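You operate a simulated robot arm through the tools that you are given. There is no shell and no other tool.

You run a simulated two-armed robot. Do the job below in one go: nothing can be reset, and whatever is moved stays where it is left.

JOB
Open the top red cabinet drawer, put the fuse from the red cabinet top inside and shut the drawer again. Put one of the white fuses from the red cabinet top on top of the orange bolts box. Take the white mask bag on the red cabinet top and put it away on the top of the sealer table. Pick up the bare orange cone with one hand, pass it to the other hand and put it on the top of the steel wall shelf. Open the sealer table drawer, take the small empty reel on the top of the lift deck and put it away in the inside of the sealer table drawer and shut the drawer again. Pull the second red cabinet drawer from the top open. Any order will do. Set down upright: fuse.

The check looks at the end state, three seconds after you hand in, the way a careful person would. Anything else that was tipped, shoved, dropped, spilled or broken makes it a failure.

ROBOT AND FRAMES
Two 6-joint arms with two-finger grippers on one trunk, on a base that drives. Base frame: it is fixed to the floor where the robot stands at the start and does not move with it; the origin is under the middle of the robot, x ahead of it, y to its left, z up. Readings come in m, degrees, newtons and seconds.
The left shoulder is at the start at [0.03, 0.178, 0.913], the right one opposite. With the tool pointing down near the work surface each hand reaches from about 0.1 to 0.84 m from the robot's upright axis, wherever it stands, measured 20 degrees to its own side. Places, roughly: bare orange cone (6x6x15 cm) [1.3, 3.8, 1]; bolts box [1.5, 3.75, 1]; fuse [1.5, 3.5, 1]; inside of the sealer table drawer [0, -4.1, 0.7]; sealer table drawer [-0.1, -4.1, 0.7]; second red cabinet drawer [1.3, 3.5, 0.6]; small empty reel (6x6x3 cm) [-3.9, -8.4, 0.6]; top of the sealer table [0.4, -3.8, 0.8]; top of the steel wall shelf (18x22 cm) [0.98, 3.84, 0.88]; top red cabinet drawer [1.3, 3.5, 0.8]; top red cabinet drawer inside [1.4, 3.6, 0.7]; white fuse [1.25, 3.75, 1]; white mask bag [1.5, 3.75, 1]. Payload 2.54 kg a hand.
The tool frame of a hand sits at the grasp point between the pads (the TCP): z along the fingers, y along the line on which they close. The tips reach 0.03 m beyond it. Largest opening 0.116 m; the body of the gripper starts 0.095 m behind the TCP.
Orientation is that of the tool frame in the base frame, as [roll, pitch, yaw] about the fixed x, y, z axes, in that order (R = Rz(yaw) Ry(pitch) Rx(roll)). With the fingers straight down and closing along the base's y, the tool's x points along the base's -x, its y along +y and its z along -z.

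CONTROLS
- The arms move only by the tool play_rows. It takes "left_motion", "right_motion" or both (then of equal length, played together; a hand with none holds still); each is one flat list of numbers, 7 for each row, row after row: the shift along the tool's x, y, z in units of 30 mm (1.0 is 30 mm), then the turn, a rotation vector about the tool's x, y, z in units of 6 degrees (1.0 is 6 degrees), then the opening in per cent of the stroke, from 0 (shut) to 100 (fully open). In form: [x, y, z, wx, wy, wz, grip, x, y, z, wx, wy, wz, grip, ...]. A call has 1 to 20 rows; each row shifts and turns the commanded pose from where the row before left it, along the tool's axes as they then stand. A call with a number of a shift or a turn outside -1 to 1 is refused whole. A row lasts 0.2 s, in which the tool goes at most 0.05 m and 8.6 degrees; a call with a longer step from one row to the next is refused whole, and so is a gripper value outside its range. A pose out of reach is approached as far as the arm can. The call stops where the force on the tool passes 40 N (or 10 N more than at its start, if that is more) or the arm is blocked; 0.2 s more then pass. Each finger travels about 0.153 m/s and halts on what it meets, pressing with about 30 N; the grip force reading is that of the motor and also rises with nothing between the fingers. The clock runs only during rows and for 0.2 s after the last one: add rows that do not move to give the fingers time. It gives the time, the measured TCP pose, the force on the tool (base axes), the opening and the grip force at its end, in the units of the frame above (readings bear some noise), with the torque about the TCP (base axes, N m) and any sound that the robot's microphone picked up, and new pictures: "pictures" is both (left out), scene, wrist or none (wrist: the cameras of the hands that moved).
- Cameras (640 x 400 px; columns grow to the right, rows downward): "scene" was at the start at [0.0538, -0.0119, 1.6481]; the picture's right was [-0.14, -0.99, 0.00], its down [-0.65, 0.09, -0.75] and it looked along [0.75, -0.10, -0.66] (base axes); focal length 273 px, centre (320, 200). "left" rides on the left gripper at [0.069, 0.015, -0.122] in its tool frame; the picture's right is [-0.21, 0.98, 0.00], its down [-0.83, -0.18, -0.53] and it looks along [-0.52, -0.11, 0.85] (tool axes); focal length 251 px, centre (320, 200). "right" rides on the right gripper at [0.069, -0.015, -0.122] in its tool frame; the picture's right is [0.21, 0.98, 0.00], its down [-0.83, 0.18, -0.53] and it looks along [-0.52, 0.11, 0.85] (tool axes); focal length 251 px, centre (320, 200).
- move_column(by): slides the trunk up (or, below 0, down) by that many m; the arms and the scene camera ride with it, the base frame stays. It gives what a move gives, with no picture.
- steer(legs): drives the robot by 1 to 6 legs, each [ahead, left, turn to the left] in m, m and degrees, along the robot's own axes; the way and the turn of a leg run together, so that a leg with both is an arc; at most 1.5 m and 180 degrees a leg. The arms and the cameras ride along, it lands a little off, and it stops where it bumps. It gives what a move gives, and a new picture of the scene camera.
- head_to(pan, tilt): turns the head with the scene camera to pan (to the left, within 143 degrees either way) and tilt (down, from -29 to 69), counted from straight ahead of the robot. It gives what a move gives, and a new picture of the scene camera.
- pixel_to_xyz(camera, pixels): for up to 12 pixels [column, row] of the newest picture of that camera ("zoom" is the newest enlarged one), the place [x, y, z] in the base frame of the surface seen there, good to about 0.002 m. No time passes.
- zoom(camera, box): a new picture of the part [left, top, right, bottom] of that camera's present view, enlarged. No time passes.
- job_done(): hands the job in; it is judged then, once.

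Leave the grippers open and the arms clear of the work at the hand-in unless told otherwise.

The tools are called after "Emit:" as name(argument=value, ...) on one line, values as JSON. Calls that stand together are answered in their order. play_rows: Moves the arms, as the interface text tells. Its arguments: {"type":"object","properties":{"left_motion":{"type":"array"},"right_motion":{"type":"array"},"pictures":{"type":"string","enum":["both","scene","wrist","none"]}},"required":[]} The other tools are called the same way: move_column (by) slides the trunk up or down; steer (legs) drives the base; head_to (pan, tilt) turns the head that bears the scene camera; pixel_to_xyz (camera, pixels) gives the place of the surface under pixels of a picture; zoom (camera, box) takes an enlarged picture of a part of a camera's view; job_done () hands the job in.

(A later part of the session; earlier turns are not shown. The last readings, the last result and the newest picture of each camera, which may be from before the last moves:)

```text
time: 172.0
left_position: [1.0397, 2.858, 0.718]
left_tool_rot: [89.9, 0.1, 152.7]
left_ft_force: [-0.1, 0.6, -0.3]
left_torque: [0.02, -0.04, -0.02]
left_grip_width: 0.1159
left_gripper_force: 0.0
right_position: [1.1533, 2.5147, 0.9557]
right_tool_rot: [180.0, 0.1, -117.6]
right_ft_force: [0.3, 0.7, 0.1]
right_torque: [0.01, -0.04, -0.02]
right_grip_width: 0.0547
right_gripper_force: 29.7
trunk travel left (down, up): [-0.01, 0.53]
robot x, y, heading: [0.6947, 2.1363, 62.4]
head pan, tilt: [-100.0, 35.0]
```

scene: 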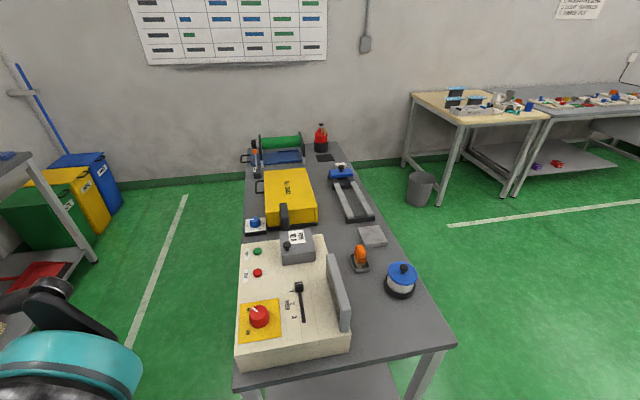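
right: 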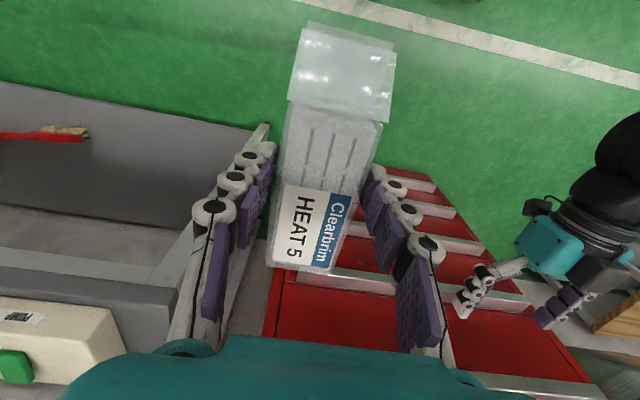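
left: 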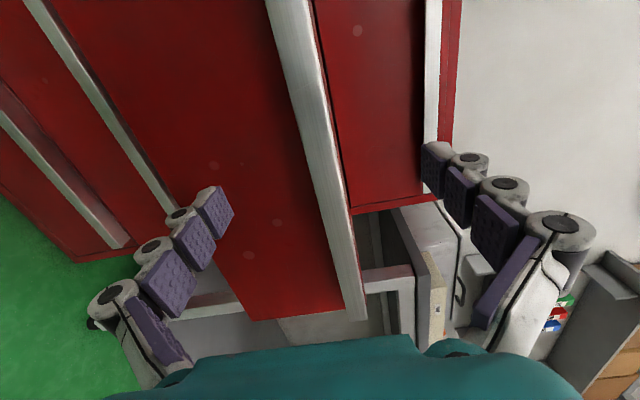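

The way back is clear. I'll raise the trunk 0.3 m for the drive and turn the left hand back to pointing down.

Emit:
move_column(by=0.3)

Emit:
play_rows(left_motion=[0, 0, 0, 0.77, 0.77, -0.77, 100, 0, 0, 0, 0.77, 0.77, -0.77, 100, 0, 0, 0, 0.77, 0.77, -0.77, 100, 0, 0, 0, 0.77, 0.77, -0.77, 100, 0, 0, 0, 0.77, 0.77, -0.77, 100, 0, 0, 0, 0.77, 0.77, -0.77, 100, 0, 0, 0, 0.77, 0.77, -0.77, 100, 0, 0, 0, 0.77, 0.77, -0.77, 100, 0, 0, 0, 0.77, 0.77, -0.77, 100, 0, 0, 0, 0.77, 0.77, -0.77, 100, 0, 0, 0, 0.77, 0.77, -0.77, 100, 0, 0, 0, 0.77, 0.77, -0.77, 100, 0, 0, 0, 0.77, 0.77, -0.77, 100, 0, 0, 0, 0.77, 0.77, -0.77, 100, 0, 0, 0, 0.77, 0.77, -0.77, 100], pictures="none")

Emit:
play_rows(left_motion=[0.9, 0.4, -0.4, 0, 0, 0, 100, 0.9, 0.4, -0.4, 0, 0, 0, 100, 0.9, 0.4, -0.4, 0, 0, 0, 100, 0.9, 0.4, -0.4, 0, 0, 0, 100, 0.9, 0.4, -0.4, 0, 0, 0, 100, 0.9, 0.4, -0.4, 0, 0, 0, 100, 0.9, 0.4, -0.4, 0, 0, 0, 100, 0.9, 0.4, -0.4, 0, 0, 0, 100, 0.9, 0.4, -0.4, 0, 0, 0, 100, 0.9, 0.4, -0.4, 0, 0, 0, 100], pictures="none")

Emit:
head_to(pan=0, tilt=35)

```text
time: 175.0
left_position: [1.04, 2.8588, 1.0182]
left_tool_rot: [89.8, 0.2, 152.6]
left_ft_force: [-0.2, 1.0, 0.6]
left_torque: [0.0, 0.0, -0.01]
left_grip_width: 0.116
left_gripper_force: 0.1
right_position: [1.1529, 2.5155, 1.2555]
right_tool_rot: [-179.9, 0.1, -117.6]
right_ft_force: [-0.6, -0.4, 0.5]
right_torque: [-0.02, -0.01, 0.03]
right_grip_width: 0.0549
right_gripper_force: 30.0
trunk travel left (down, up): [-0.31, 0.23]
robot x, y, heading: [0.6923, 2.1348, 62.5]
head pan, tilt: [-100.0, 35.0]
```

```text
time: 178.2
left_position: [1.0332, 2.8517, 1.0198]
left_tool_rot: [-179.7, 0.2, -117.3]
left_ft_force: [-0.3, -0.5, 0.4]
left_torque: [0.01, -0.01, 0.03]
left_grip_width: 0.116
left_gripper_force: 0.0
left hand out of reach, approached as far as the arm can: row 15
right_position: [1.1526, 2.5138, 1.2558]
right_tool_rot: [-180.0, 0.0, -117.5]
right_ft_force: [-0.4, 0.1, -0.2]
right_torque: [0.0, 0.01, -0.01]
right_grip_width: 0.0548
right_gripper_force: 30.3
trunk travel left (down, up): [-0.31, 0.23]
robot x, y, heading: [0.6908, 2.138, 62.6]
head pan, tilt: [-100.0, 35.0]
```

```text
time: 180.4
left_position: [0.8004, 2.6661, 1.1365]
left_tool_rot: [-179.8, 0.1, -117.4]
left_ft_force: [0.0, -0.1, 0.6]
left_torque: [0.05, 0.02, 0.0]
left_grip_width: 0.1159
left_gripper_force: 0.0
right_position: [1.1523, 2.513, 1.2566]
right_tool_rot: [-180.0, 0.2, -117.6]
right_ft_force: [-0.4, 0.1, -0.2]
right_torque: [0.02, -0.02, 0.02]
right_grip_width: 0.0546
right_gripper_force: 29.7
trunk travel left (down, up): [-0.31, 0.23]
robot x, y, heading: [0.689, 2.1391, 62.6]
head pan, tilt: [-100.0, 35.0]
```

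```text
time: 182.1
left_position: [0.8045, 2.6683, 1.1362]
left_tool_rot: [-179.8, 0.2, -117.4]
left_ft_force: [1.0, -0.8, 0.4]
left_torque: [-0.03, 0.01, 0.04]
left_grip_width: 0.1159
left_gripper_force: 0.0
right_position: [1.1544, 2.514, 1.255]
right_tool_rot: [179.9, 0.1, -117.6]
right_ft_force: [0.0, 0.3, -0.3]
right_torque: [-0.04, 0.0, 0.04]
right_grip_width: 0.0547
right_gripper_force: 29.3
trunk travel left (down, up): [-0.31, 0.23]
robot x, y, heading: [0.69, 2.1367, 62.5]
head pan, tilt: [0.0, 35.0]
```

scene: 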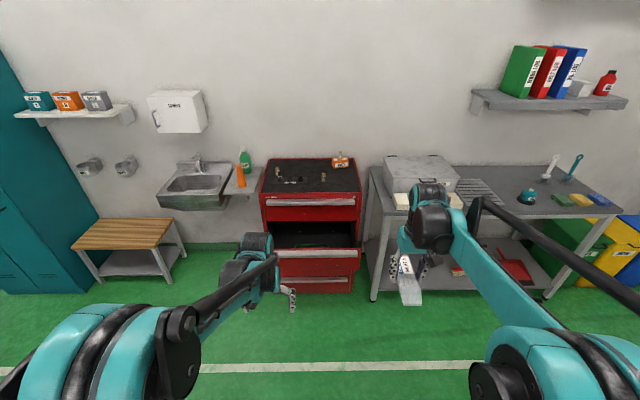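

I'll take a last verification look at the cabinet and the shelf before leaving.

Emit:
zoom(camera="scene", box=[210, 130, 390, 300])

```text
2.35 times, centred on (300, 215) of scene
```

zoom: 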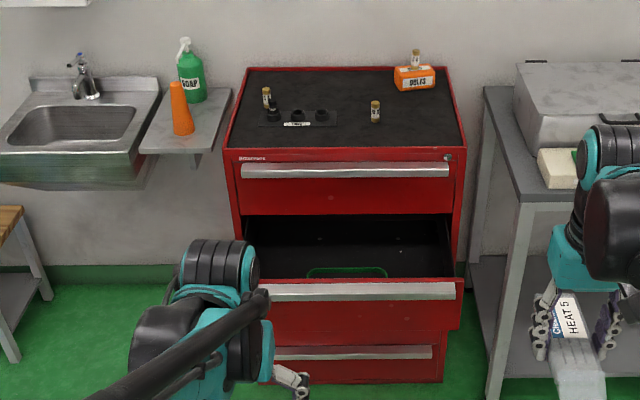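

The cabinet area looks right: the top drawer is shut, the second drawer is open, the cone is on the shelf and the white fuse is on the bolts box. Now I'll drive back out of the corridor toward the start area.

Emit:
steer(legs=[[-1.4, 0, 0], [-0.8, -0.3, 0]])

Emit:
head_to(pan=-130, tilt=25)

```text
time: 193.2
left_position: [0.0232, 0.5865, 1.1362]
left_tool_rot: [-179.8, 0.2, -118.8]
left_ft_force: [0.6, -0.7, -0.4]
left_torque: [0.02, -0.02, 0.0]
left_grip_width: 0.1165
left_gripper_force: 0.0
right_position: [0.3696, 0.4243, 1.2556]
right_tool_rot: [180.0, 0.1, -118.9]
right_ft_force: [0.1, -0.6, -0.9]
right_torque: [-0.02, 0.0, 0.0]
right_grip_width: 0.0546
right_gripper_force: 30.3
trunk travel left (down, up): [-0.31, 0.23]
robot x, y, heading: [-0.1012, 0.0549, 60.7]
head pan, tilt: [0.0, 35.0]
```

scene: 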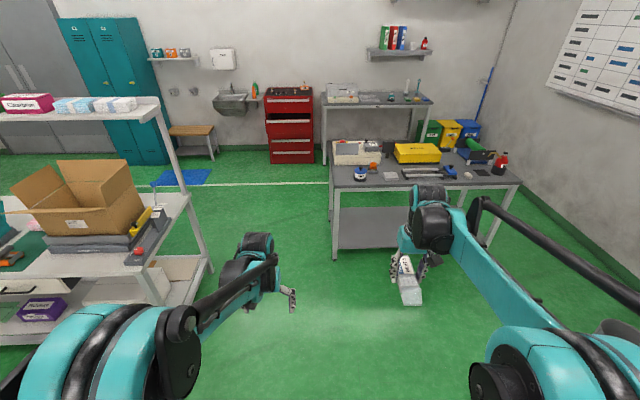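

```text
time: 195.3
left_position: [0.0231, 0.5863, 1.1363]
left_tool_rot: [-179.8, 0.1, -118.8]
left_ft_force: [0.3, 0.6, 0.4]
left_torque: [-0.01, 0.03, -0.01]
left_grip_width: 0.1158
left_gripper_force: 0.1
right_position: [0.3703, 0.4241, 1.2553]
right_tool_rot: [180.0, 0.1, -118.9]
right_ft_force: [0.1, 0.8, -0.8]
right_torque: [0.02, 0.02, -0.02]
right_grip_width: 0.0546
right_gripper_force: 30.0
trunk travel left (down, up): [-0.31, 0.23]
robot x, y, heading: [-0.1005, 0.0571, 61.3]
head pan, tilt: [-130.0, 25.0]
```

scene: 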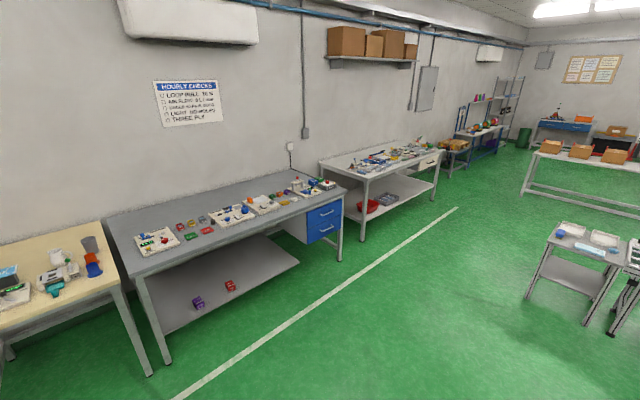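

I see several benches along the wall. I'll measure some to find the sealer table near [0.4, −3.8, 0.8].

Emit:
pixel_to_xyz(camera="scene", pixels=[[210, 205], [325, 222], [385, 155], [432, 160], [480, 130], [575, 245], [363, 240], [435, 200], [457, 208], [345, 260], [560, 155], [450, 170]])

Emit:
zoom(camera="scene", box=[280, 100, 540, 262])

```text
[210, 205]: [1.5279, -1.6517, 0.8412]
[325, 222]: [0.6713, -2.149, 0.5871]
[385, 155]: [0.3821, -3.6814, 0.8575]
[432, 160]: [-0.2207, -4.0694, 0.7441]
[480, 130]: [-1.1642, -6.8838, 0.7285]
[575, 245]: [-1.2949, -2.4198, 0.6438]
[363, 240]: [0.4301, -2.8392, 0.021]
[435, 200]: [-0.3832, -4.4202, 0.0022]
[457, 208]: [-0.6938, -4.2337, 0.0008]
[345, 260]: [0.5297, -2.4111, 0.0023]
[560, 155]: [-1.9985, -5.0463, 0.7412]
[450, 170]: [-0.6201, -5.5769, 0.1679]
```

```text
2.46 times, centred on (410, 181) of scene
```

zoom: 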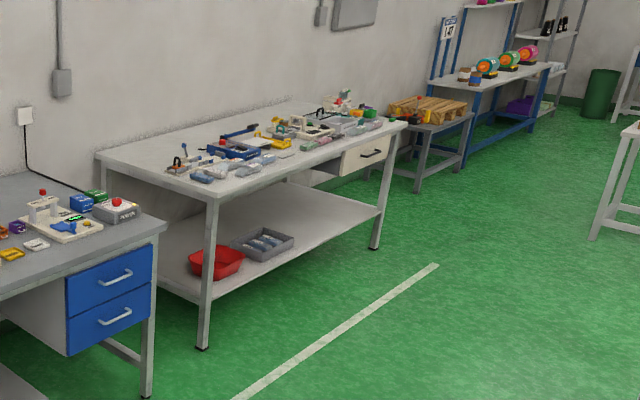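

The white bench with one drawer is the sealer table: its front edge runs at v≈1.66, from u −2.33 to −4.11, and its drawer is at u≈−3.73. I'll check the small table on the other side of the way.

Emit:
pixel_to_xyz(camera="scene", pixels=[[528, 298], [586, 322], [612, 332], [530, 238], [590, 265], [522, 192], [630, 218], [150, 372], [168, 360]])

```text
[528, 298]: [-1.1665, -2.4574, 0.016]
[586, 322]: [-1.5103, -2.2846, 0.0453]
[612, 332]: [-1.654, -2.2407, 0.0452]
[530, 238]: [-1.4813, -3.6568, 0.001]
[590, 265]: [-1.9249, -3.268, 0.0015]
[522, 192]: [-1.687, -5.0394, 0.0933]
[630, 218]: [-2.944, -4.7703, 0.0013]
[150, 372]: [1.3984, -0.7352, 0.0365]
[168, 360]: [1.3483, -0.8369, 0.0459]
```

The clear lane is v≈0.1–1.55. I'll turn right 178°, then drive toward the sealer table in the middle of that lane.

Emit:
steer(legs=[[0, 0, -89], [0, 0, -89], [1.4, 0.5, 0], [1.3, 0.42, 0]])

Emit:
head_to(pan=50, tilt=30)

```text
time: 216.7
left_position: [-0.6903, -3.2761, 1.1374]
left_tool_rot: [-179.8, 0.2, 61.7]
left_ft_force: [-0.1, -0.7, 0.0]
left_torque: [0.0, -0.01, -0.03]
left_grip_width: 0.1161
left_gripper_force: 0.1
right_position: [-1.038, -3.1172, 1.2545]
right_tool_rot: [180.0, 0.1, 61.6]
right_ft_force: [-0.1, 0.3, -0.3]
right_torque: [0.02, -0.01, -0.04]
right_grip_width: 0.0547
right_gripper_force: 30.0
trunk travel left (down, up): [-0.31, 0.23]
robot x, y, heading: [-0.5719, -2.746, -118.4]
head pan, tilt: [-130.0, 25.0]
```

scene: 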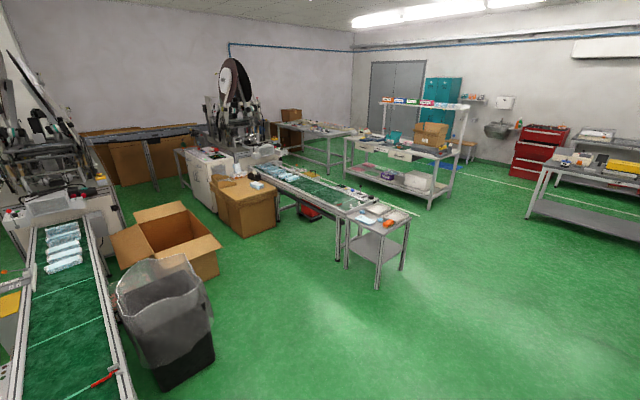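

```text
time: 219.4
left_position: [-0.6913, -3.2762, 1.1361]
left_tool_rot: [-179.8, 0.2, 61.6]
left_ft_force: [0.1, 0.1, -0.6]
left_torque: [-0.02, -0.04, 0.03]
left_grip_width: 0.116
left_gripper_force: 0.1
right_position: [-1.0384, -3.1172, 1.2557]
right_tool_rot: [180.0, 0.1, 61.7]
right_ft_force: [0.0, -0.8, -0.2]
right_torque: [0.02, -0.02, -0.01]
right_grip_width: 0.0543
right_gripper_force: 29.8
trunk travel left (down, up): [-0.31, 0.23]
robot x, y, heading: [-0.5714, -2.7451, -118.4]
head pan, tilt: [50.0, 30.0]
```

scene: 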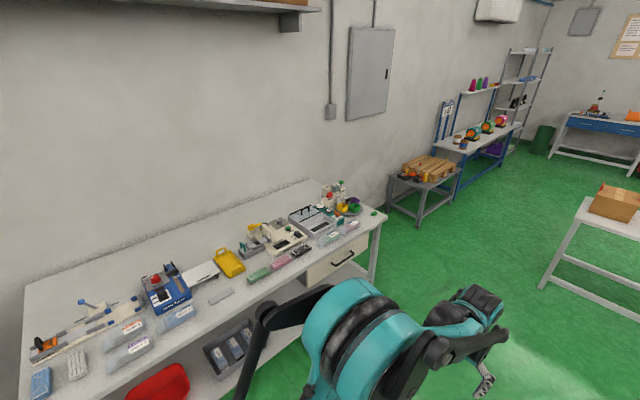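

The sealer table is on my left: items stand along its front half and it's clear at the back. I'll drive ahead 0.55 m and turn left to face it.

Emit:
steer(legs=[[0.5, 0.03, 0], [0, 0, 91.4]])

Emit:
head_to(pan=0, tilt=38)

```text
time: 226.2
left_position: [-0.2441, -3.2971, 1.1369]
left_tool_rot: [-179.8, 0.2, 153.9]
left_ft_force: [-0.2, 0.1, 0.0]
left_torque: [0.02, -0.01, -0.03]
left_grip_width: 0.1158
left_gripper_force: 0.0
right_position: [-0.3896, -3.6514, 1.2561]
right_tool_rot: [179.9, 0.1, 153.8]
right_ft_force: [0.0, -0.8, -1.0]
right_torque: [0.0, 0.03, 0.02]
right_grip_width: 0.0547
right_gripper_force: 29.7
trunk travel left (down, up): [-0.31, 0.23]
robot x, y, heading: [-0.779, -3.1996, -26.0]
head pan, tilt: [50.0, 30.0]
```

scene: 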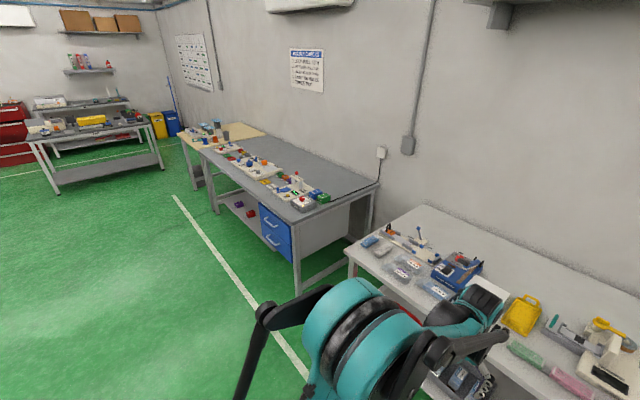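

```text
time: 227.4
left_position: [-0.2458, -3.2969, 1.1373]
left_tool_rot: [-179.8, 0.2, 153.8]
left_ft_force: [-0.1, -0.8, -0.8]
left_torque: [0.02, 0.01, 0.03]
left_grip_width: 0.1158
left_gripper_force: 0.0
right_position: [-0.3913, -3.6521, 1.2552]
right_tool_rot: [-179.9, 0.1, 153.7]
right_ft_force: [-0.8, -0.5, 0.4]
right_torque: [-0.01, 0.02, -0.01]
right_grip_width: 0.0549
right_gripper_force: 30.3
trunk travel left (down, up): [-0.31, 0.23]
robot x, y, heading: [-0.781, -3.1989, -26.4]
head pan, tilt: [0.0, 38.0]
```

scene: 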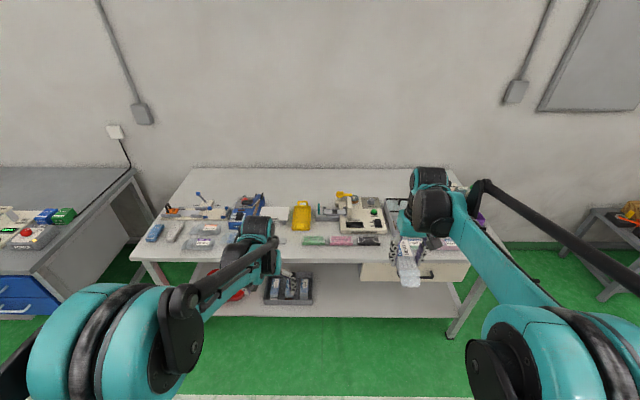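

I'm facing the sealer table from about 0.9 m. Zooming on its top and the drawer.

Emit:
zoom(camera="scene", box=[120, 155, 500, 345])

Emit:
pixel_to_xyz(camera="scene", pixels=[[195, 170], [450, 170], [135, 262], [470, 262], [300, 180], [300, 215], [270, 190], [340, 185], [380, 185], [420, 275], [430, 276], [380, 275]])

```text
1.68 times, centred on (310, 250) of scene
```

zoom: 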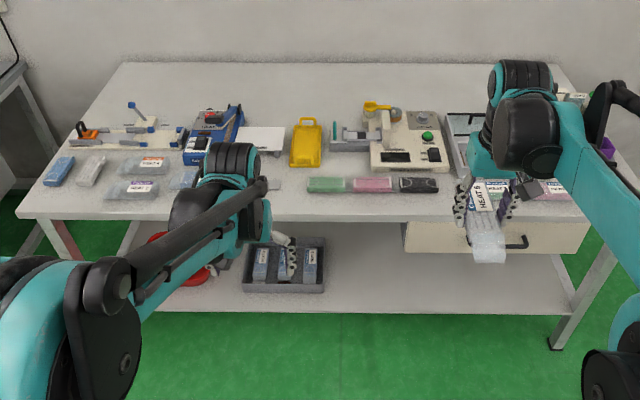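

```text
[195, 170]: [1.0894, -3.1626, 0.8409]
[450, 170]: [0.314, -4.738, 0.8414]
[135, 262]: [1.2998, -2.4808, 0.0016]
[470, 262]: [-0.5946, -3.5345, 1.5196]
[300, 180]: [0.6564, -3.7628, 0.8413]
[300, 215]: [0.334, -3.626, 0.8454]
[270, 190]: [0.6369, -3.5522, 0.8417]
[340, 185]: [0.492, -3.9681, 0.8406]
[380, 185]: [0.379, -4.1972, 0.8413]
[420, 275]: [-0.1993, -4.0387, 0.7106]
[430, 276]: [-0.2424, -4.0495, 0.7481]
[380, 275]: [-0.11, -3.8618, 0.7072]
```

The table top is at z=0.841 and its back edge at v≈2.42. The back strip is too far to reach, so I need a free spot near the front. I'll raise the trunk, tuck the left arm back, drive 0.2 m closer and look down from above.

Emit:
move_column(by=0.2)

Emit:
play_rows(left_motion=[0.8, 0.3, 0, 0, 0, 0, 100, 0.8, 0.3, 0, 0, 0, 0, 100, 0.8, 0.3, 0, 0, 0, 0, 100, 0.8, 0.3, 0, 0, 0, 0, 100, 0.8, 0.3, 0, 0, 0, 0, 100, 0.8, 0.3, 0, 0, 0, 0, 100], pictures="none")

Emit:
steer(legs=[[0.25, 0, -0.6]])

Emit:
head_to(pan=10, tilt=50)

```text
time: 229.6
left_position: [-0.2445, -3.2985, 1.3366]
left_tool_rot: [-179.8, 0.3, 153.9]
left_ft_force: [-0.3, -0.9, -0.2]
left_torque: [0.01, -0.01, -0.01]
left_grip_width: 0.116
left_gripper_force: 0.1
right_position: [-0.3914, -3.6515, 1.4541]
right_tool_rot: [180.0, 0.1, 153.8]
right_ft_force: [-0.3, 0.6, -0.3]
right_torque: [0.02, 0.01, -0.01]
right_grip_width: 0.0549
right_gripper_force: 30.1
trunk travel left (down, up): [-0.51, 0.03]
robot x, y, heading: [-0.7796, -3.1949, -26.2]
head pan, tilt: [0.0, 38.0]
```

```text
time: 231.0
left_position: [-0.3529, -3.1837, 1.3355]
left_tool_rot: [-179.9, 0.2, 153.9]
left_ft_force: [-0.8, -0.6, 0.3]
left_torque: [0.03, -0.02, -0.01]
left_grip_width: 0.116
left_gripper_force: 0.1
right_position: [-0.3927, -3.6504, 1.4561]
right_tool_rot: [-179.9, 0.3, 153.8]
right_ft_force: [-1.2, -0.6, -0.6]
right_torque: [0.04, -0.03, 0.01]
right_grip_width: 0.0548
right_gripper_force: 30.0
trunk travel left (down, up): [-0.51, 0.03]
robot x, y, heading: [-0.7772, -3.1979, -26.2]
head pan, tilt: [0.0, 38.0]
```

```text
time: 232.8
left_position: [-0.1306, -3.2984, 1.3372]
left_tool_rot: [-179.8, 0.1, 153.4]
left_ft_force: [-1.1, 0.2, 0.9]
left_torque: [0.0, -0.01, 0.02]
left_grip_width: 0.1164
left_gripper_force: 0.1
right_position: [-0.1742, -3.7645, 1.4558]
right_tool_rot: [-180.0, 0.1, 153.3]
right_ft_force: [-0.6, 0.2, -0.5]
right_torque: [0.0, 0.0, 0.0]
right_grip_width: 0.0545
right_gripper_force: 30.0
trunk travel left (down, up): [-0.51, 0.03]
robot x, y, heading: [-0.5565, -3.3058, -26.5]
head pan, tilt: [0.0, 38.0]
```

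scene: 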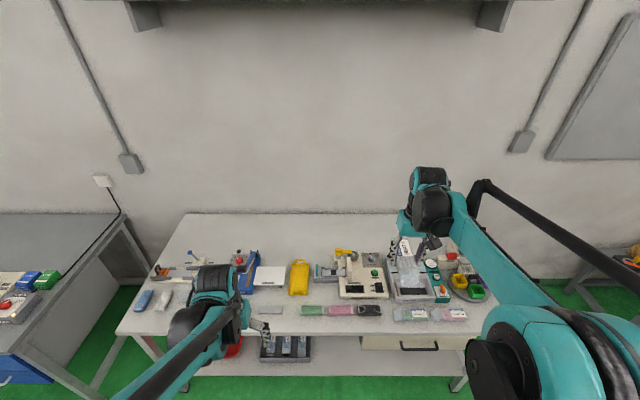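

```text
time: 233.5
left_position: [-0.1281, -3.2998, 1.3355]
left_tool_rot: [-179.8, 0.2, 153.4]
left_ft_force: [0.7, -0.8, 0.3]
left_torque: [0.01, -0.02, 0.01]
left_grip_width: 0.1157
left_gripper_force: 0.1
right_position: [-0.1723, -3.7646, 1.4562]
right_tool_rot: [180.0, 0.1, 153.3]
right_ft_force: [0.8, -0.5, 0.2]
right_torque: [0.03, -0.02, 0.01]
right_grip_width: 0.0547
right_gripper_force: 29.9
trunk travel left (down, up): [-0.51, 0.03]
robot x, y, heading: [-0.5548, -3.3062, -26.7]
head pan, tilt: [10.0, 50.0]
```

scene: 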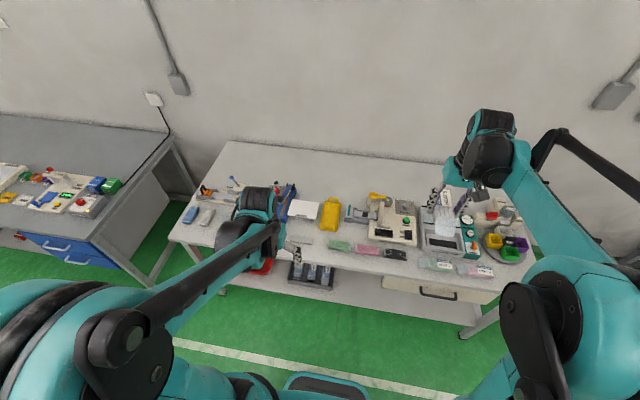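

Zooming in on the table top to find a free spot within reach.

Emit:
zoom(camera="scene", box=[170, 130, 540, 310])

Emit:
zoom(camera="scene", box=[270, 180, 430, 280])

```text
1.73 times, centred on (355, 220) of scene
```

zoom: 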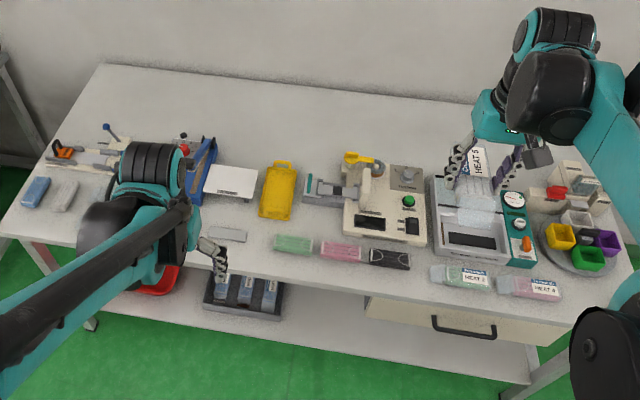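

```text
4.00 times, centred on (350, 230) of scene
```

zoom: 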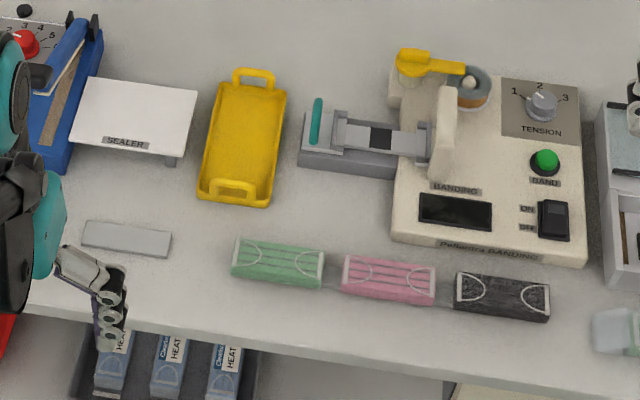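

Candidate free areas: the strip behind the yellow tray, and a patch near the front left. I'll measure several points.

Emit:
pixel_to_xyz(camera="zoom", pixels=[[255, 70], [230, 200], [300, 60], [340, 100], [340, 60], [290, 220], [190, 290], [130, 240], [150, 318], [210, 275], [330, 40], [240, 30]])

```text
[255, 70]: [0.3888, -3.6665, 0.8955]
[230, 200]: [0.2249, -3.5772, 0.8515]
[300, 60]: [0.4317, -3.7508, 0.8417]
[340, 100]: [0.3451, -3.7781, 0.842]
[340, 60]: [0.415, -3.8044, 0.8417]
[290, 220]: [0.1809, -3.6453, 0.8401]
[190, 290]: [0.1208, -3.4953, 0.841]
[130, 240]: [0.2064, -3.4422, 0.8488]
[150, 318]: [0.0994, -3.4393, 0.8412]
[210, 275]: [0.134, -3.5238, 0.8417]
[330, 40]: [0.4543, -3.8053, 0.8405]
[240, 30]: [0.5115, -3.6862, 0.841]
```

The area just behind and right of the yellow tray (v≈2.06–2.2, u≈−3.17) is free. To reach it I must stand close, so I'll check the table's front edge and lower shelf against my base.

Emit:
pixel_to_xyz(camera="scene", pixels=[[350, 300], [420, 313], [250, 285], [350, 280], [380, 290], [440, 301], [430, 270], [330, 265], [320, 376], [310, 270], [218, 288], [465, 338]])

```text
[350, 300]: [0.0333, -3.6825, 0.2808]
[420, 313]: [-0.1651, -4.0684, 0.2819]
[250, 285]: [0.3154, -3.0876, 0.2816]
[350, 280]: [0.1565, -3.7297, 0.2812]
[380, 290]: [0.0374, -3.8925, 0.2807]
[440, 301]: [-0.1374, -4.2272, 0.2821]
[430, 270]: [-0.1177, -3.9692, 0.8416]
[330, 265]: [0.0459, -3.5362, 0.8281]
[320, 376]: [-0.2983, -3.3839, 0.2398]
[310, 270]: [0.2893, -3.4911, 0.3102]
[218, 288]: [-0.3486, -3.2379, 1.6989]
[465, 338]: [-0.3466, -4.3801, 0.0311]
```

The lower shelf's front is at v≈1.70 and the top's edge at 1.646, so standing at v≈1.33 keeps 10 cm of clearance. I'll drive ahead 0.32 m and left 0.22 m.

Emit:
steer(legs=[[0.32, 0.22, 0]])

Emit:
head_to(pan=-8, tilt=55)

Emit:
zoom(camera="scene", box=[220, 100, 460, 260])

```text
time: 236.0
left_position: [0.2618, -3.2544, 1.3372]
left_tool_rot: [-179.8, 0.1, 153.2]
left_ft_force: [0.0, 0.0, 0.1]
left_torque: [-0.01, 0.0, 0.02]
left_grip_width: 0.1159
left_gripper_force: 0.1
right_position: [0.2146, -3.7198, 1.4556]
right_tool_rot: [-180.0, 0.3, 153.1]
right_ft_force: [-0.5, 0.4, -0.2]
right_torque: [-0.02, -0.01, 0.0]
right_grip_width: 0.0543
right_gripper_force: 30.0
trunk travel left (down, up): [-0.51, 0.03]
robot x, y, heading: [-0.1684, -3.2626, -27.1]
head pan, tilt: [10.0, 50.0]
```

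scene: 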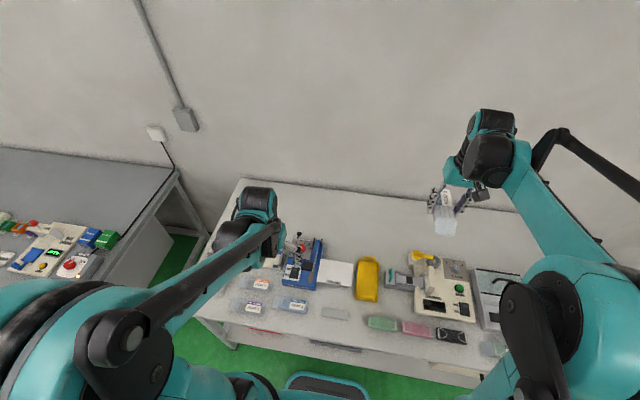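

```text
time: 236.8
left_position: [0.263, -3.2533, 1.3363]
left_tool_rot: [-179.8, 0.2, 153.2]
left_ft_force: [-0.1, 1.0, 0.5]
left_torque: [-0.02, 0.02, 0.02]
left_grip_width: 0.1162
left_gripper_force: 0.1
right_position: [0.2159, -3.7194, 1.4556]
right_tool_rot: [180.0, 0.1, 153.0]
right_ft_force: [-0.2, 0.3, -0.9]
right_torque: [-0.01, -0.01, -0.02]
right_grip_width: 0.0547
right_gripper_force: 30.2
trunk travel left (down, up): [-0.51, 0.03]
robot x, y, heading: [-0.1653, -3.2628, -27.0]
head pan, tilt: [-8.0, 55.0]
```

scene: 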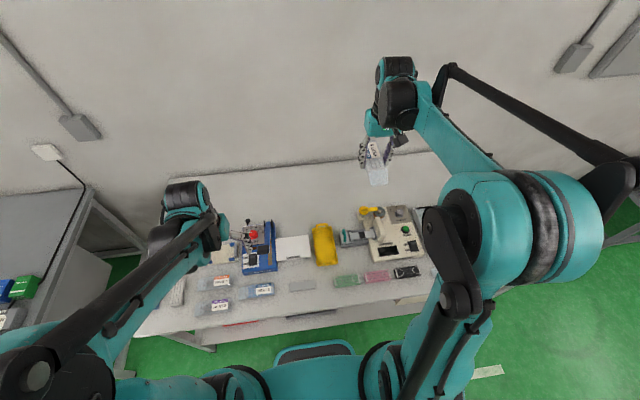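

```text
2.50 times, centred on (340, 180) of scene
```

zoom: 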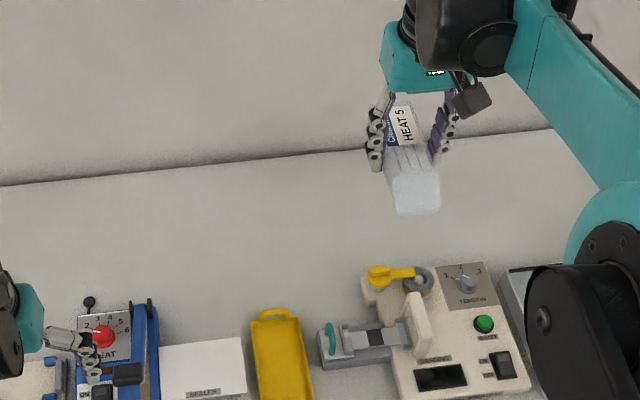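

The strip behind the equipment is clear. I'll measure a few points in it to fix the target.

Emit:
pixel_to_xyz(camera="zoom", pixels=[[270, 310], [200, 335], [250, 260], [280, 240], [310, 260], [320, 300], [380, 275], [340, 330], [200, 280], [230, 220], [350, 240]])

```text
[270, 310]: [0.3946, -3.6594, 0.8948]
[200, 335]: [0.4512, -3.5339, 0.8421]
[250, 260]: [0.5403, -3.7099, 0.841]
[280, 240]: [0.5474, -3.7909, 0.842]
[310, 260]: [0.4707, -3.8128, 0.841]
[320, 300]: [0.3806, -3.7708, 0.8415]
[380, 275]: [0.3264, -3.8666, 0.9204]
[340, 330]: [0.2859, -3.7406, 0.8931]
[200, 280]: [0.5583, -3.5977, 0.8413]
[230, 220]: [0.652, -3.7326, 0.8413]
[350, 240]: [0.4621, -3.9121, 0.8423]
```

Target for the bag: (0.468, −3.751), about 4 cm behind the yellow tray. I'll lower the trunk 0.2 m, then carry the bag there at height and look.

Emit:
move_column(by=-0.2)

Emit:
play_rows(right_motion=[-0.885, 0.318, 0.6, 0, 0, 0, 0, -0.885, 0.318, 0.9, 0, 0, 0, 0, -0.885, 0.318, 0.9, 0, 0, 0, 0, -0.885, 0.318, 0.9, 0, 0, 0, 0, -0.885, 0.318, 0.9, 0, 0, 0, 0, -0.885, 0.318, 0.9, 0, 0, 0, 0, -0.885, 0.318, 0.9, 0, 0, 0, 0, -0.885, 0.318, 0.9, 0, 0, 0, 0, -0.885, 0.318, 0.9, 0, 0, 0, 0, 0, 0, 0, 0, 0, 0, 0], pictures="both")

```text
time: 239.0
left_position: [0.2608, -3.2531, 1.1365]
left_tool_rot: [-179.9, 0.2, 153.2]
left_ft_force: [-0.4, 0.1, 0.1]
left_torque: [0.03, -0.03, 0.01]
left_grip_width: 0.116
left_gripper_force: 0.1
right_position: [0.2154, -3.7195, 1.2553]
right_tool_rot: [-180.0, 0.1, 153.1]
right_ft_force: [0.0, 0.3, -0.7]
right_torque: [0.0, 0.01, 0.02]
right_grip_width: 0.0543
right_gripper_force: 30.7
trunk travel left (down, up): [-0.31, 0.23]
robot x, y, heading: [-0.1701, -3.2617, -26.8]
head pan, tilt: [-8.0, 55.0]
```

```text
time: 241.2
left_position: [0.2601, -3.2531, 1.136]
left_tool_rot: [-179.7, 0.2, 153.2]
left_ft_force: [-0.6, -0.1, -0.5]
left_torque: [0.0, 0.01, -0.04]
left_grip_width: 0.1161
left_gripper_force: 0.0
right_position: [0.4683, -3.7516, 1.0225]
right_tool_rot: [180.0, 0.2, 153.1]
right_ft_force: [0.1, 0.0, -0.3]
right_torque: [0.02, 0.01, -0.04]
right_grip_width: 0.0546
right_gripper_force: 30.1
trunk travel left (down, up): [-0.31, 0.23]
robot x, y, heading: [-0.1659, -3.2601, -26.9]
head pan, tilt: [-8.0, 55.0]
```

scene: 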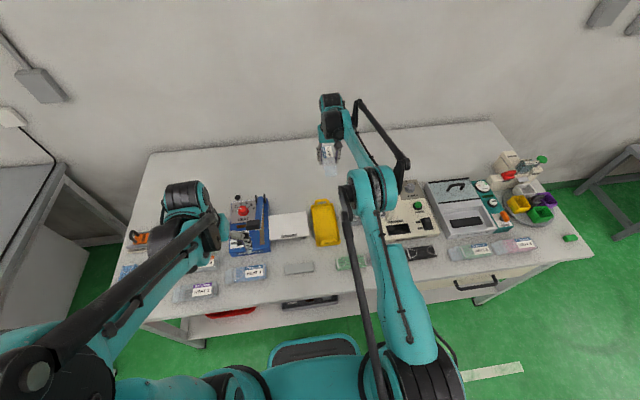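
right: 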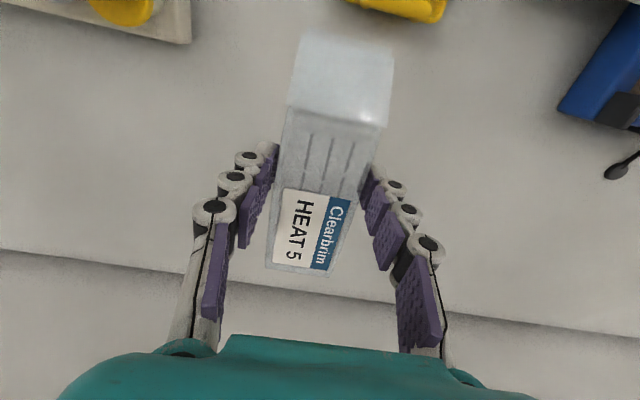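

Above the free spot: nothing under the bag and the yellow tray is ahead of it in the picture. Lowering 14 cm.

Emit:
play_rows(right_motion=[0, 0, 0.9, 0, 0, 0, 0, 0, 0, 1, 0, 0, 0, 0, 0, 0, 1, 0, 0, 0, 0, 0, 0, 1, 0, 0, 0, 0, 0, 0, 0.7, 0, 0, 0, 0, 0, 0, 0.2, 0, 0, 0, 0, 0, 0, 0, 0, 0, 0, 0], pictures="both")

```text
time: 242.8
left_position: [0.2607, -3.2536, 1.1362]
left_tool_rot: [-179.8, 0.2, 153.1]
left_ft_force: [-0.1, -0.7, -0.4]
left_torque: [-0.02, 0.03, -0.01]
left_grip_width: 0.116
left_gripper_force: 0.1
right_position: [0.4467, -3.741, 0.8916]
right_tool_rot: [-180.0, 0.2, 153.1]
right_ft_force: [0.5, 0.0, -0.8]
right_torque: [-0.01, 0.0, 0.0]
right_grip_width: 0.0547
right_gripper_force: 29.9
right hand out of reach, approached as far as the arm can: row 4, 5, 6
trunk travel left (down, up): [-0.31, 0.23]
robot x, y, heading: [-0.1677, -3.2615, -27.0]
head pan, tilt: [-8.0, 55.0]
```

scene: 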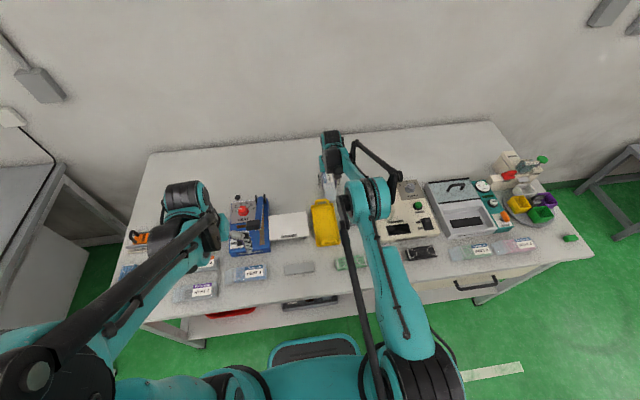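
right: 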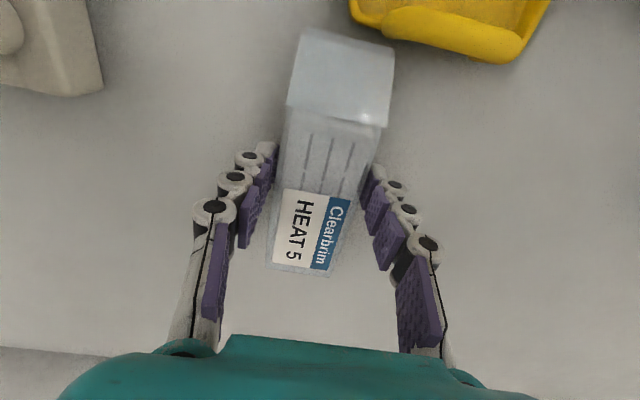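

The low pose is out of reach and pulled the hand 2.5 cm back. I'll go up again (left hand up too), then lower the whole trunk instead, which keeps the arm's reachable shape.

Emit:
play_rows(right_motion=[0, 0, -0.9, 0, 0, 0, 0, 0, 0, -1, 0, 0, 0, 0, 0, 0, -1, 0, 0, 0, 0, 0, 0, -1, 0, 0, 0, 0, 0, 0, -0.9, 0, 0, 0, 0, 0, 0, 0, 0, 0, 0, 0], left_motion=[0, 0, -0.9, 0, 0, 0, 100, 0, 0, -1, 0, 0, 0, 100, 0, 0, -1, 0, 0, 0, 100, 0, 0, -1, 0, 0, 0, 100, 0, 0, -0.9, 0, 0, 0, 100, 0, 0, 0, 0, 0, 0, 100], pictures="none")

```text
time: 244.2
left_position: [0.2609, -3.2542, 1.2807]
left_tool_rot: [-179.8, 0.2, 153.2]
left_ft_force: [0.3, -0.5, 0.1]
left_torque: [0.01, -0.01, -0.01]
left_grip_width: 0.1159
left_gripper_force: 0.1
right_position: [0.4469, -3.7433, 1.034]
right_tool_rot: [180.0, 0.2, 153.1]
right_ft_force: [-0.5, -0.1, -0.1]
right_torque: [0.01, 0.0, -0.01]
right_grip_width: 0.0546
right_gripper_force: 29.5
trunk travel left (down, up): [-0.31, 0.23]
robot x, y, heading: [-0.1655, -3.2595, -26.6]
head pan, tilt: [-8.0, 55.0]
```

Now forward 2.3 cm back over the target, then lower the trunk 15 cm.

Emit:
play_rows(right_motion=[-0.4, 0.04, 0, 0, 0, 0, 0, -0.4, 0.04, 0, 0, 0, 0, 0, 0, 0, 0, 0, 0, 0, 0], pictures="none")

Emit:
move_column(by=-0.148)

Emit:
play_rows(right_motion=[0, 0, 0, 0, 0, 0, 0], pictures="both")

```text
time: 245.0
left_position: [0.2614, -3.2536, 1.2799]
left_tool_rot: [-179.8, 0.2, 153.2]
left_ft_force: [0.6, 0.3, 0.0]
left_torque: [0.02, -0.02, 0.01]
left_grip_width: 0.116
left_gripper_force: 0.1
right_position: [0.4682, -3.75, 1.0333]
right_tool_rot: [180.0, 0.0, 153.1]
right_ft_force: [0.0, 0.2, -0.2]
right_torque: [-0.01, -0.01, 0.0]
right_grip_width: 0.0546
right_gripper_force: 30.2
trunk travel left (down, up): [-0.31, 0.23]
robot x, y, heading: [-0.1694, -3.259, -27.0]
head pan, tilt: [-8.0, 55.0]
```

```text
time: 246.7
left_position: [0.2612, -3.2532, 1.1319]
left_tool_rot: [-179.8, 0.2, 153.3]
left_ft_force: [0.2, -0.6, 0.0]
left_torque: [0.01, 0.02, 0.01]
left_grip_width: 0.1161
left_gripper_force: 0.0
right_position: [0.4674, -3.7512, 0.8865]
right_tool_rot: [180.0, 0.0, 153.1]
right_ft_force: [-0.7, -0.2, -0.6]
right_torque: [0.0, 0.01, 0.04]
right_grip_width: 0.0549
right_gripper_force: 30.5
trunk travel left (down, up): [-0.162, 0.378]
robot x, y, heading: [-0.1669, -3.2573, -26.7]
head pan, tilt: [-8.0, 55.0]
```

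```text
time: 247.1
left_position: [0.261, -3.253, 1.132]
left_tool_rot: [-179.8, 0.2, 153.2]
left_ft_force: [0.4, -0.3, 0.4]
left_torque: [-0.01, -0.03, -0.02]
left_grip_width: 0.1162
left_gripper_force: 0.0
right_position: [0.4686, -3.7505, 0.8851]
right_tool_rot: [-180.0, 0.1, 153.1]
right_ft_force: [-0.2, 0.0, 0.5]
right_torque: [0.0, 0.0, -0.01]
right_grip_width: 0.0548
right_gripper_force: 30.0
trunk travel left (down, up): [-0.162, 0.378]
robot x, y, heading: [-0.1681, -3.259, -26.9]
head pan, tilt: [-8.0, 55.0]
```

scene: 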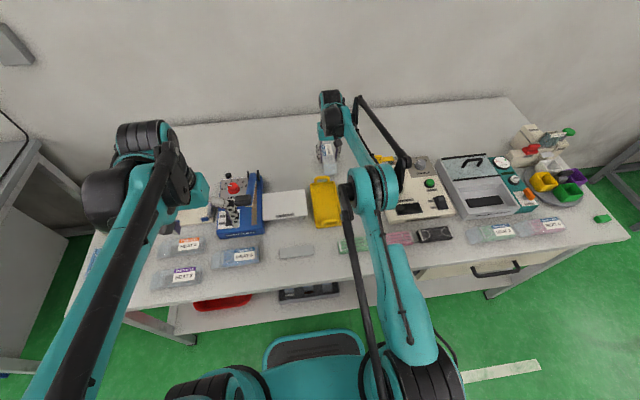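
right: 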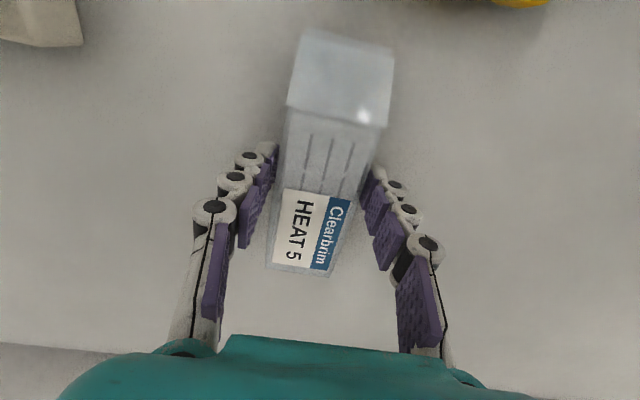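

The bag is about 1 cm above the table. Lowering 9 mm with the arm, then feeling for contact.

Emit:
play_rows(right_motion=[0, 0, 0.15, 0, 0, 0, 0, 0, 0, 0.13, 0, 0, 0, 0, 0, 0, 0.05, 0, 0, 0, 0, 0, 0, 0, 0, 0, 0, 0], pictures="none")

```text
time: 248.1
left_position: [0.2593, -3.2523, 1.1307]
left_tool_rot: [-179.8, 0.2, 153.2]
left_ft_force: [0.1, -0.4, 0.0]
left_torque: [0.03, -0.01, 0.0]
left_grip_width: 0.1161
left_gripper_force: 0.1
right_position: [0.4691, -3.7514, 0.8762]
right_tool_rot: [180.0, 0.1, 153.1]
right_ft_force: [-0.3, -0.7, -1.1]
right_torque: [0.02, 0.02, 0.0]
right_grip_width: 0.0548
right_gripper_force: 29.8
trunk travel left (down, up): [-0.162, 0.378]
robot x, y, heading: [-0.1652, -3.2607, -26.8]
head pan, tilt: [-8.0, 55.0]
```

About 1–2 mm above the table. I'll open the right fingers and rise straight up.

Emit:
play_rows(right_motion=[0, 0, 0.04, 0, 0, 0, 0, 0, 0, 0, 0, 0, 0, 52, 0, 0, 0, 0, 0, 0, 65, 0, 0, 0, 0, 0, 0, 80, 0, 0, 0, 0, 0, 0, 80, 0, 0, -0.5, 0, 0, 0, 80, 0, 0, -1, 0, 0, 0, 80, 0, 0, -1, 0, 0, 0, 80, 0, 0, -1, 0, 0, 0, 80, 0, 0, -1, 0, 0, 0, 80], pictures="both")

```text
time: 250.3
left_position: [0.2603, -3.2526, 1.1318]
left_tool_rot: [-179.8, 0.2, 153.2]
left_ft_force: [0.6, -0.2, 0.2]
left_torque: [0.0, -0.03, 0.0]
left_grip_width: 0.1158
left_gripper_force: 0.0
right_position: [0.4678, -3.7489, 1.0123]
right_tool_rot: [-179.9, 0.2, 153.0]
right_ft_force: [-0.7, -0.6, -0.3]
right_torque: [0.02, -0.09, -0.03]
right_grip_width: 0.0929
right_gripper_force: 0.1
trunk travel left (down, up): [-0.162, 0.378]
robot x, y, heading: [-0.1688, -3.2632, -27.1]
head pan, tilt: [-8.0, 55.0]
```

scene: 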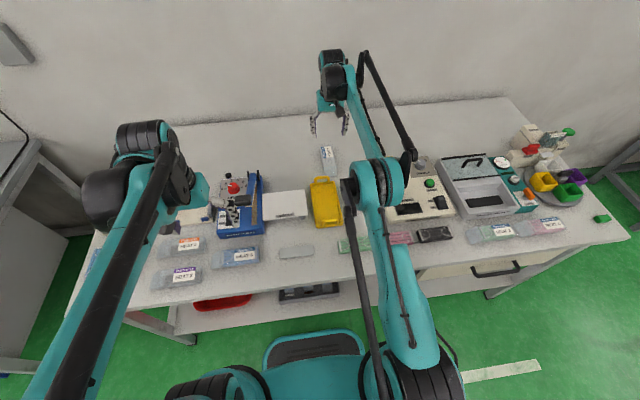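
right: 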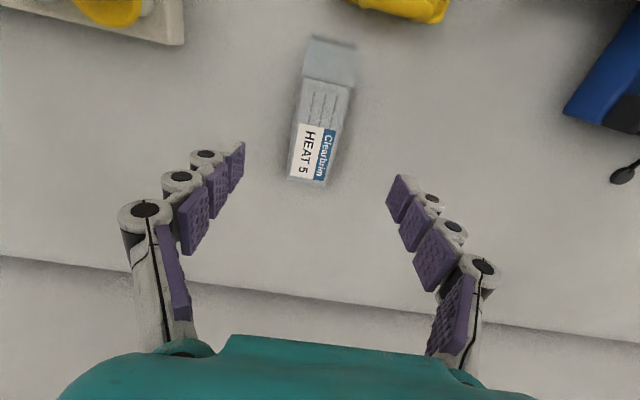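

The bag is on the sealer table top. Now for the reel: I'll retract the right arm up and back, raise the trunk and back away from the table.

Emit:
play_rows(right_motion=[0, 0, -1, 0, 0, 0, 100, 0, 0, -1, 0, 0, 0, 100, 0.5, 0, -1, 0, 0, 0, 100, 1, 0, -0.5, 0, 0, 0, 100, 1, -0.3, -0.5, 0, 0, 0, 100, 1, -0.3, 0, 0, 0, 0, 100, 1, -0.3, 0, 0, 0, 0, 100, 1, -0.3, 0, 0, 0, 0, 100, 1, -0.3, 0, 0, 0, 0, 100, 1, -0.3, 0, 0, 0, 0, 100, 1, -0.3, 0, 0, 0, 0, 100, 1, -0.3, 0, 0, 0, 0, 100, 1, 0, 0, 0, 0, 0, 100], pictures="none")

Emit:
steer(legs=[[-0.45, 0, 0], [0, 0, -90]])

Emit:
head_to(pan=0, tilt=20)

```text
time: 253.1
left_position: [0.2602, -3.2523, 1.1314]
left_tool_rot: [-179.7, 0.3, 153.3]
left_ft_force: [0.2, 1.0, -0.4]
left_torque: [0.0, -0.03, -0.02]
left_grip_width: 0.116
left_gripper_force: 0.1
right_position: [0.1456, -3.6674, 1.1191]
right_tool_rot: [179.9, 0.2, 153.2]
right_ft_force: [0.5, 0.6, 0.5]
right_torque: [0.02, -0.05, 0.01]
right_grip_width: 0.116
right_gripper_force: 0.0
right hand out of reach, approached as far as the arm can: row 2
trunk travel left (down, up): [-0.162, 0.378]
robot x, y, heading: [-0.1686, -3.2618, -26.9]
head pan, tilt: [-8.0, 55.0]
```

```text
time: 259.7
left_position: [-0.5651, -3.4881, 1.1305]
left_tool_rot: [-179.8, 0.2, 62.4]
left_ft_force: [0.3, -0.5, 0.7]
left_torque: [0.02, 0.01, -0.01]
left_grip_width: 0.1162
left_gripper_force: 0.1
right_position: [-0.9785, -3.3672, 1.1181]
right_tool_rot: [-180.0, 0.1, 62.4]
right_ft_force: [-0.3, 0.0, -0.2]
right_torque: [0.0, -0.02, -0.01]
right_grip_width: 0.1159
right_gripper_force: 0.1
trunk travel left (down, up): [-0.162, 0.378]
robot x, y, heading: [-0.5654, -3.0568, -117.5]
head pan, tilt: [-8.0, 55.0]
```

scene: 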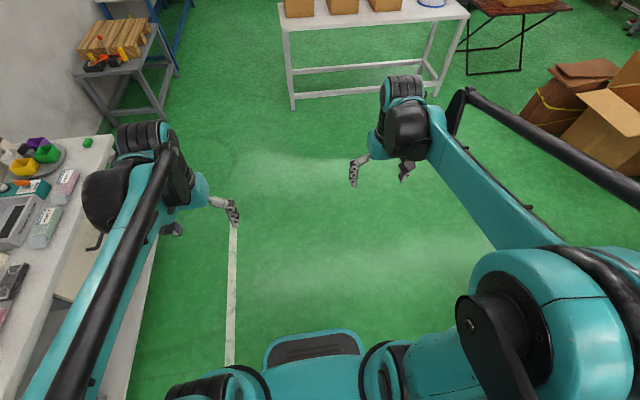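

```text
time: 260.7
left_position: [-0.5649, -3.4877, 1.1317]
left_tool_rot: [-179.8, 0.2, 62.4]
left_ft_force: [0.6, 0.0, 0.6]
left_torque: [-0.02, 0.0, 0.0]
left_grip_width: 0.116
left_gripper_force: 0.1
right_position: [-0.9776, -3.368, 1.1191]
right_tool_rot: [179.9, 0.0, 62.4]
right_ft_force: [0.9, -1.6, 0.0]
right_torque: [-0.01, -0.02, -0.02]
right_grip_width: 0.116
right_gripper_force: 0.2
trunk travel left (down, up): [-0.162, 0.378]
robot x, y, heading: [-0.5638, -3.0609, -117.6]
head pan, tilt: [0.0, 20.0]
```

scene: 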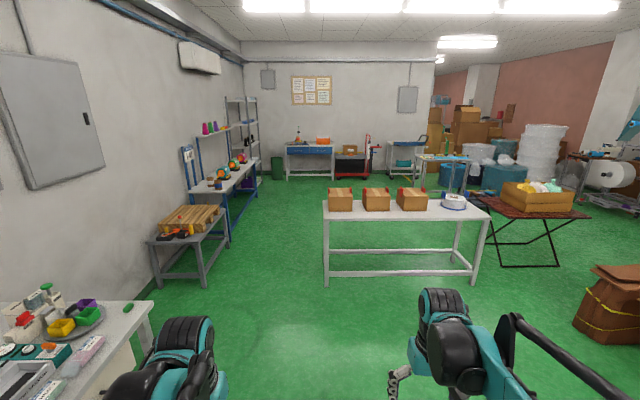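

The lift deck should be about 6.3 m ahead, slightly right. At pixel (350,160) I see a red cart with a handle. Zooming and measuring the route.

Emit:
zoom(camera="scene", box=[240, 110, 440, 235])

Emit:
pixel_to_xyz(camera="scene", pixels=[[350, 152], [350, 178], [345, 158], [326, 285], [325, 205], [228, 240], [205, 280], [255, 195], [300, 180], [388, 180], [360, 155], [310, 240]])

```text
3.20 times, centred on (340, 172) of scene
```

zoom: 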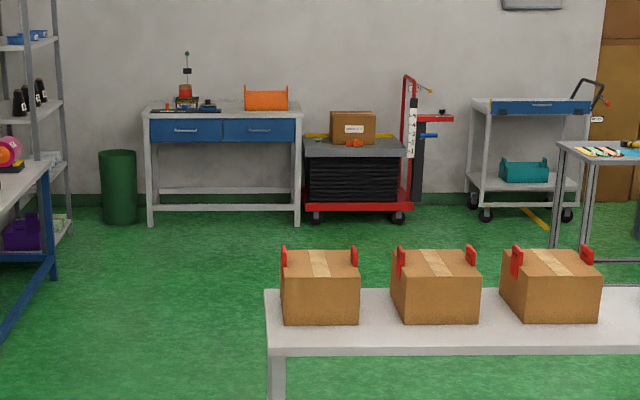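

```text
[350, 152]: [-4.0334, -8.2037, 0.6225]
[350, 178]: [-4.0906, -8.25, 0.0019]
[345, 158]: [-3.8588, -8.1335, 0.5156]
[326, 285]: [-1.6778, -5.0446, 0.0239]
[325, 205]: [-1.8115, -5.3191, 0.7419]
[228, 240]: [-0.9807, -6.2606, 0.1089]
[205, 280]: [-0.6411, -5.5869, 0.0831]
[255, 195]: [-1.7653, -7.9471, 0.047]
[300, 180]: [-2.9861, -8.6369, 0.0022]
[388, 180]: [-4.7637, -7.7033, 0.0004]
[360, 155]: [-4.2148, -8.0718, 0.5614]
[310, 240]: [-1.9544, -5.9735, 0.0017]
```

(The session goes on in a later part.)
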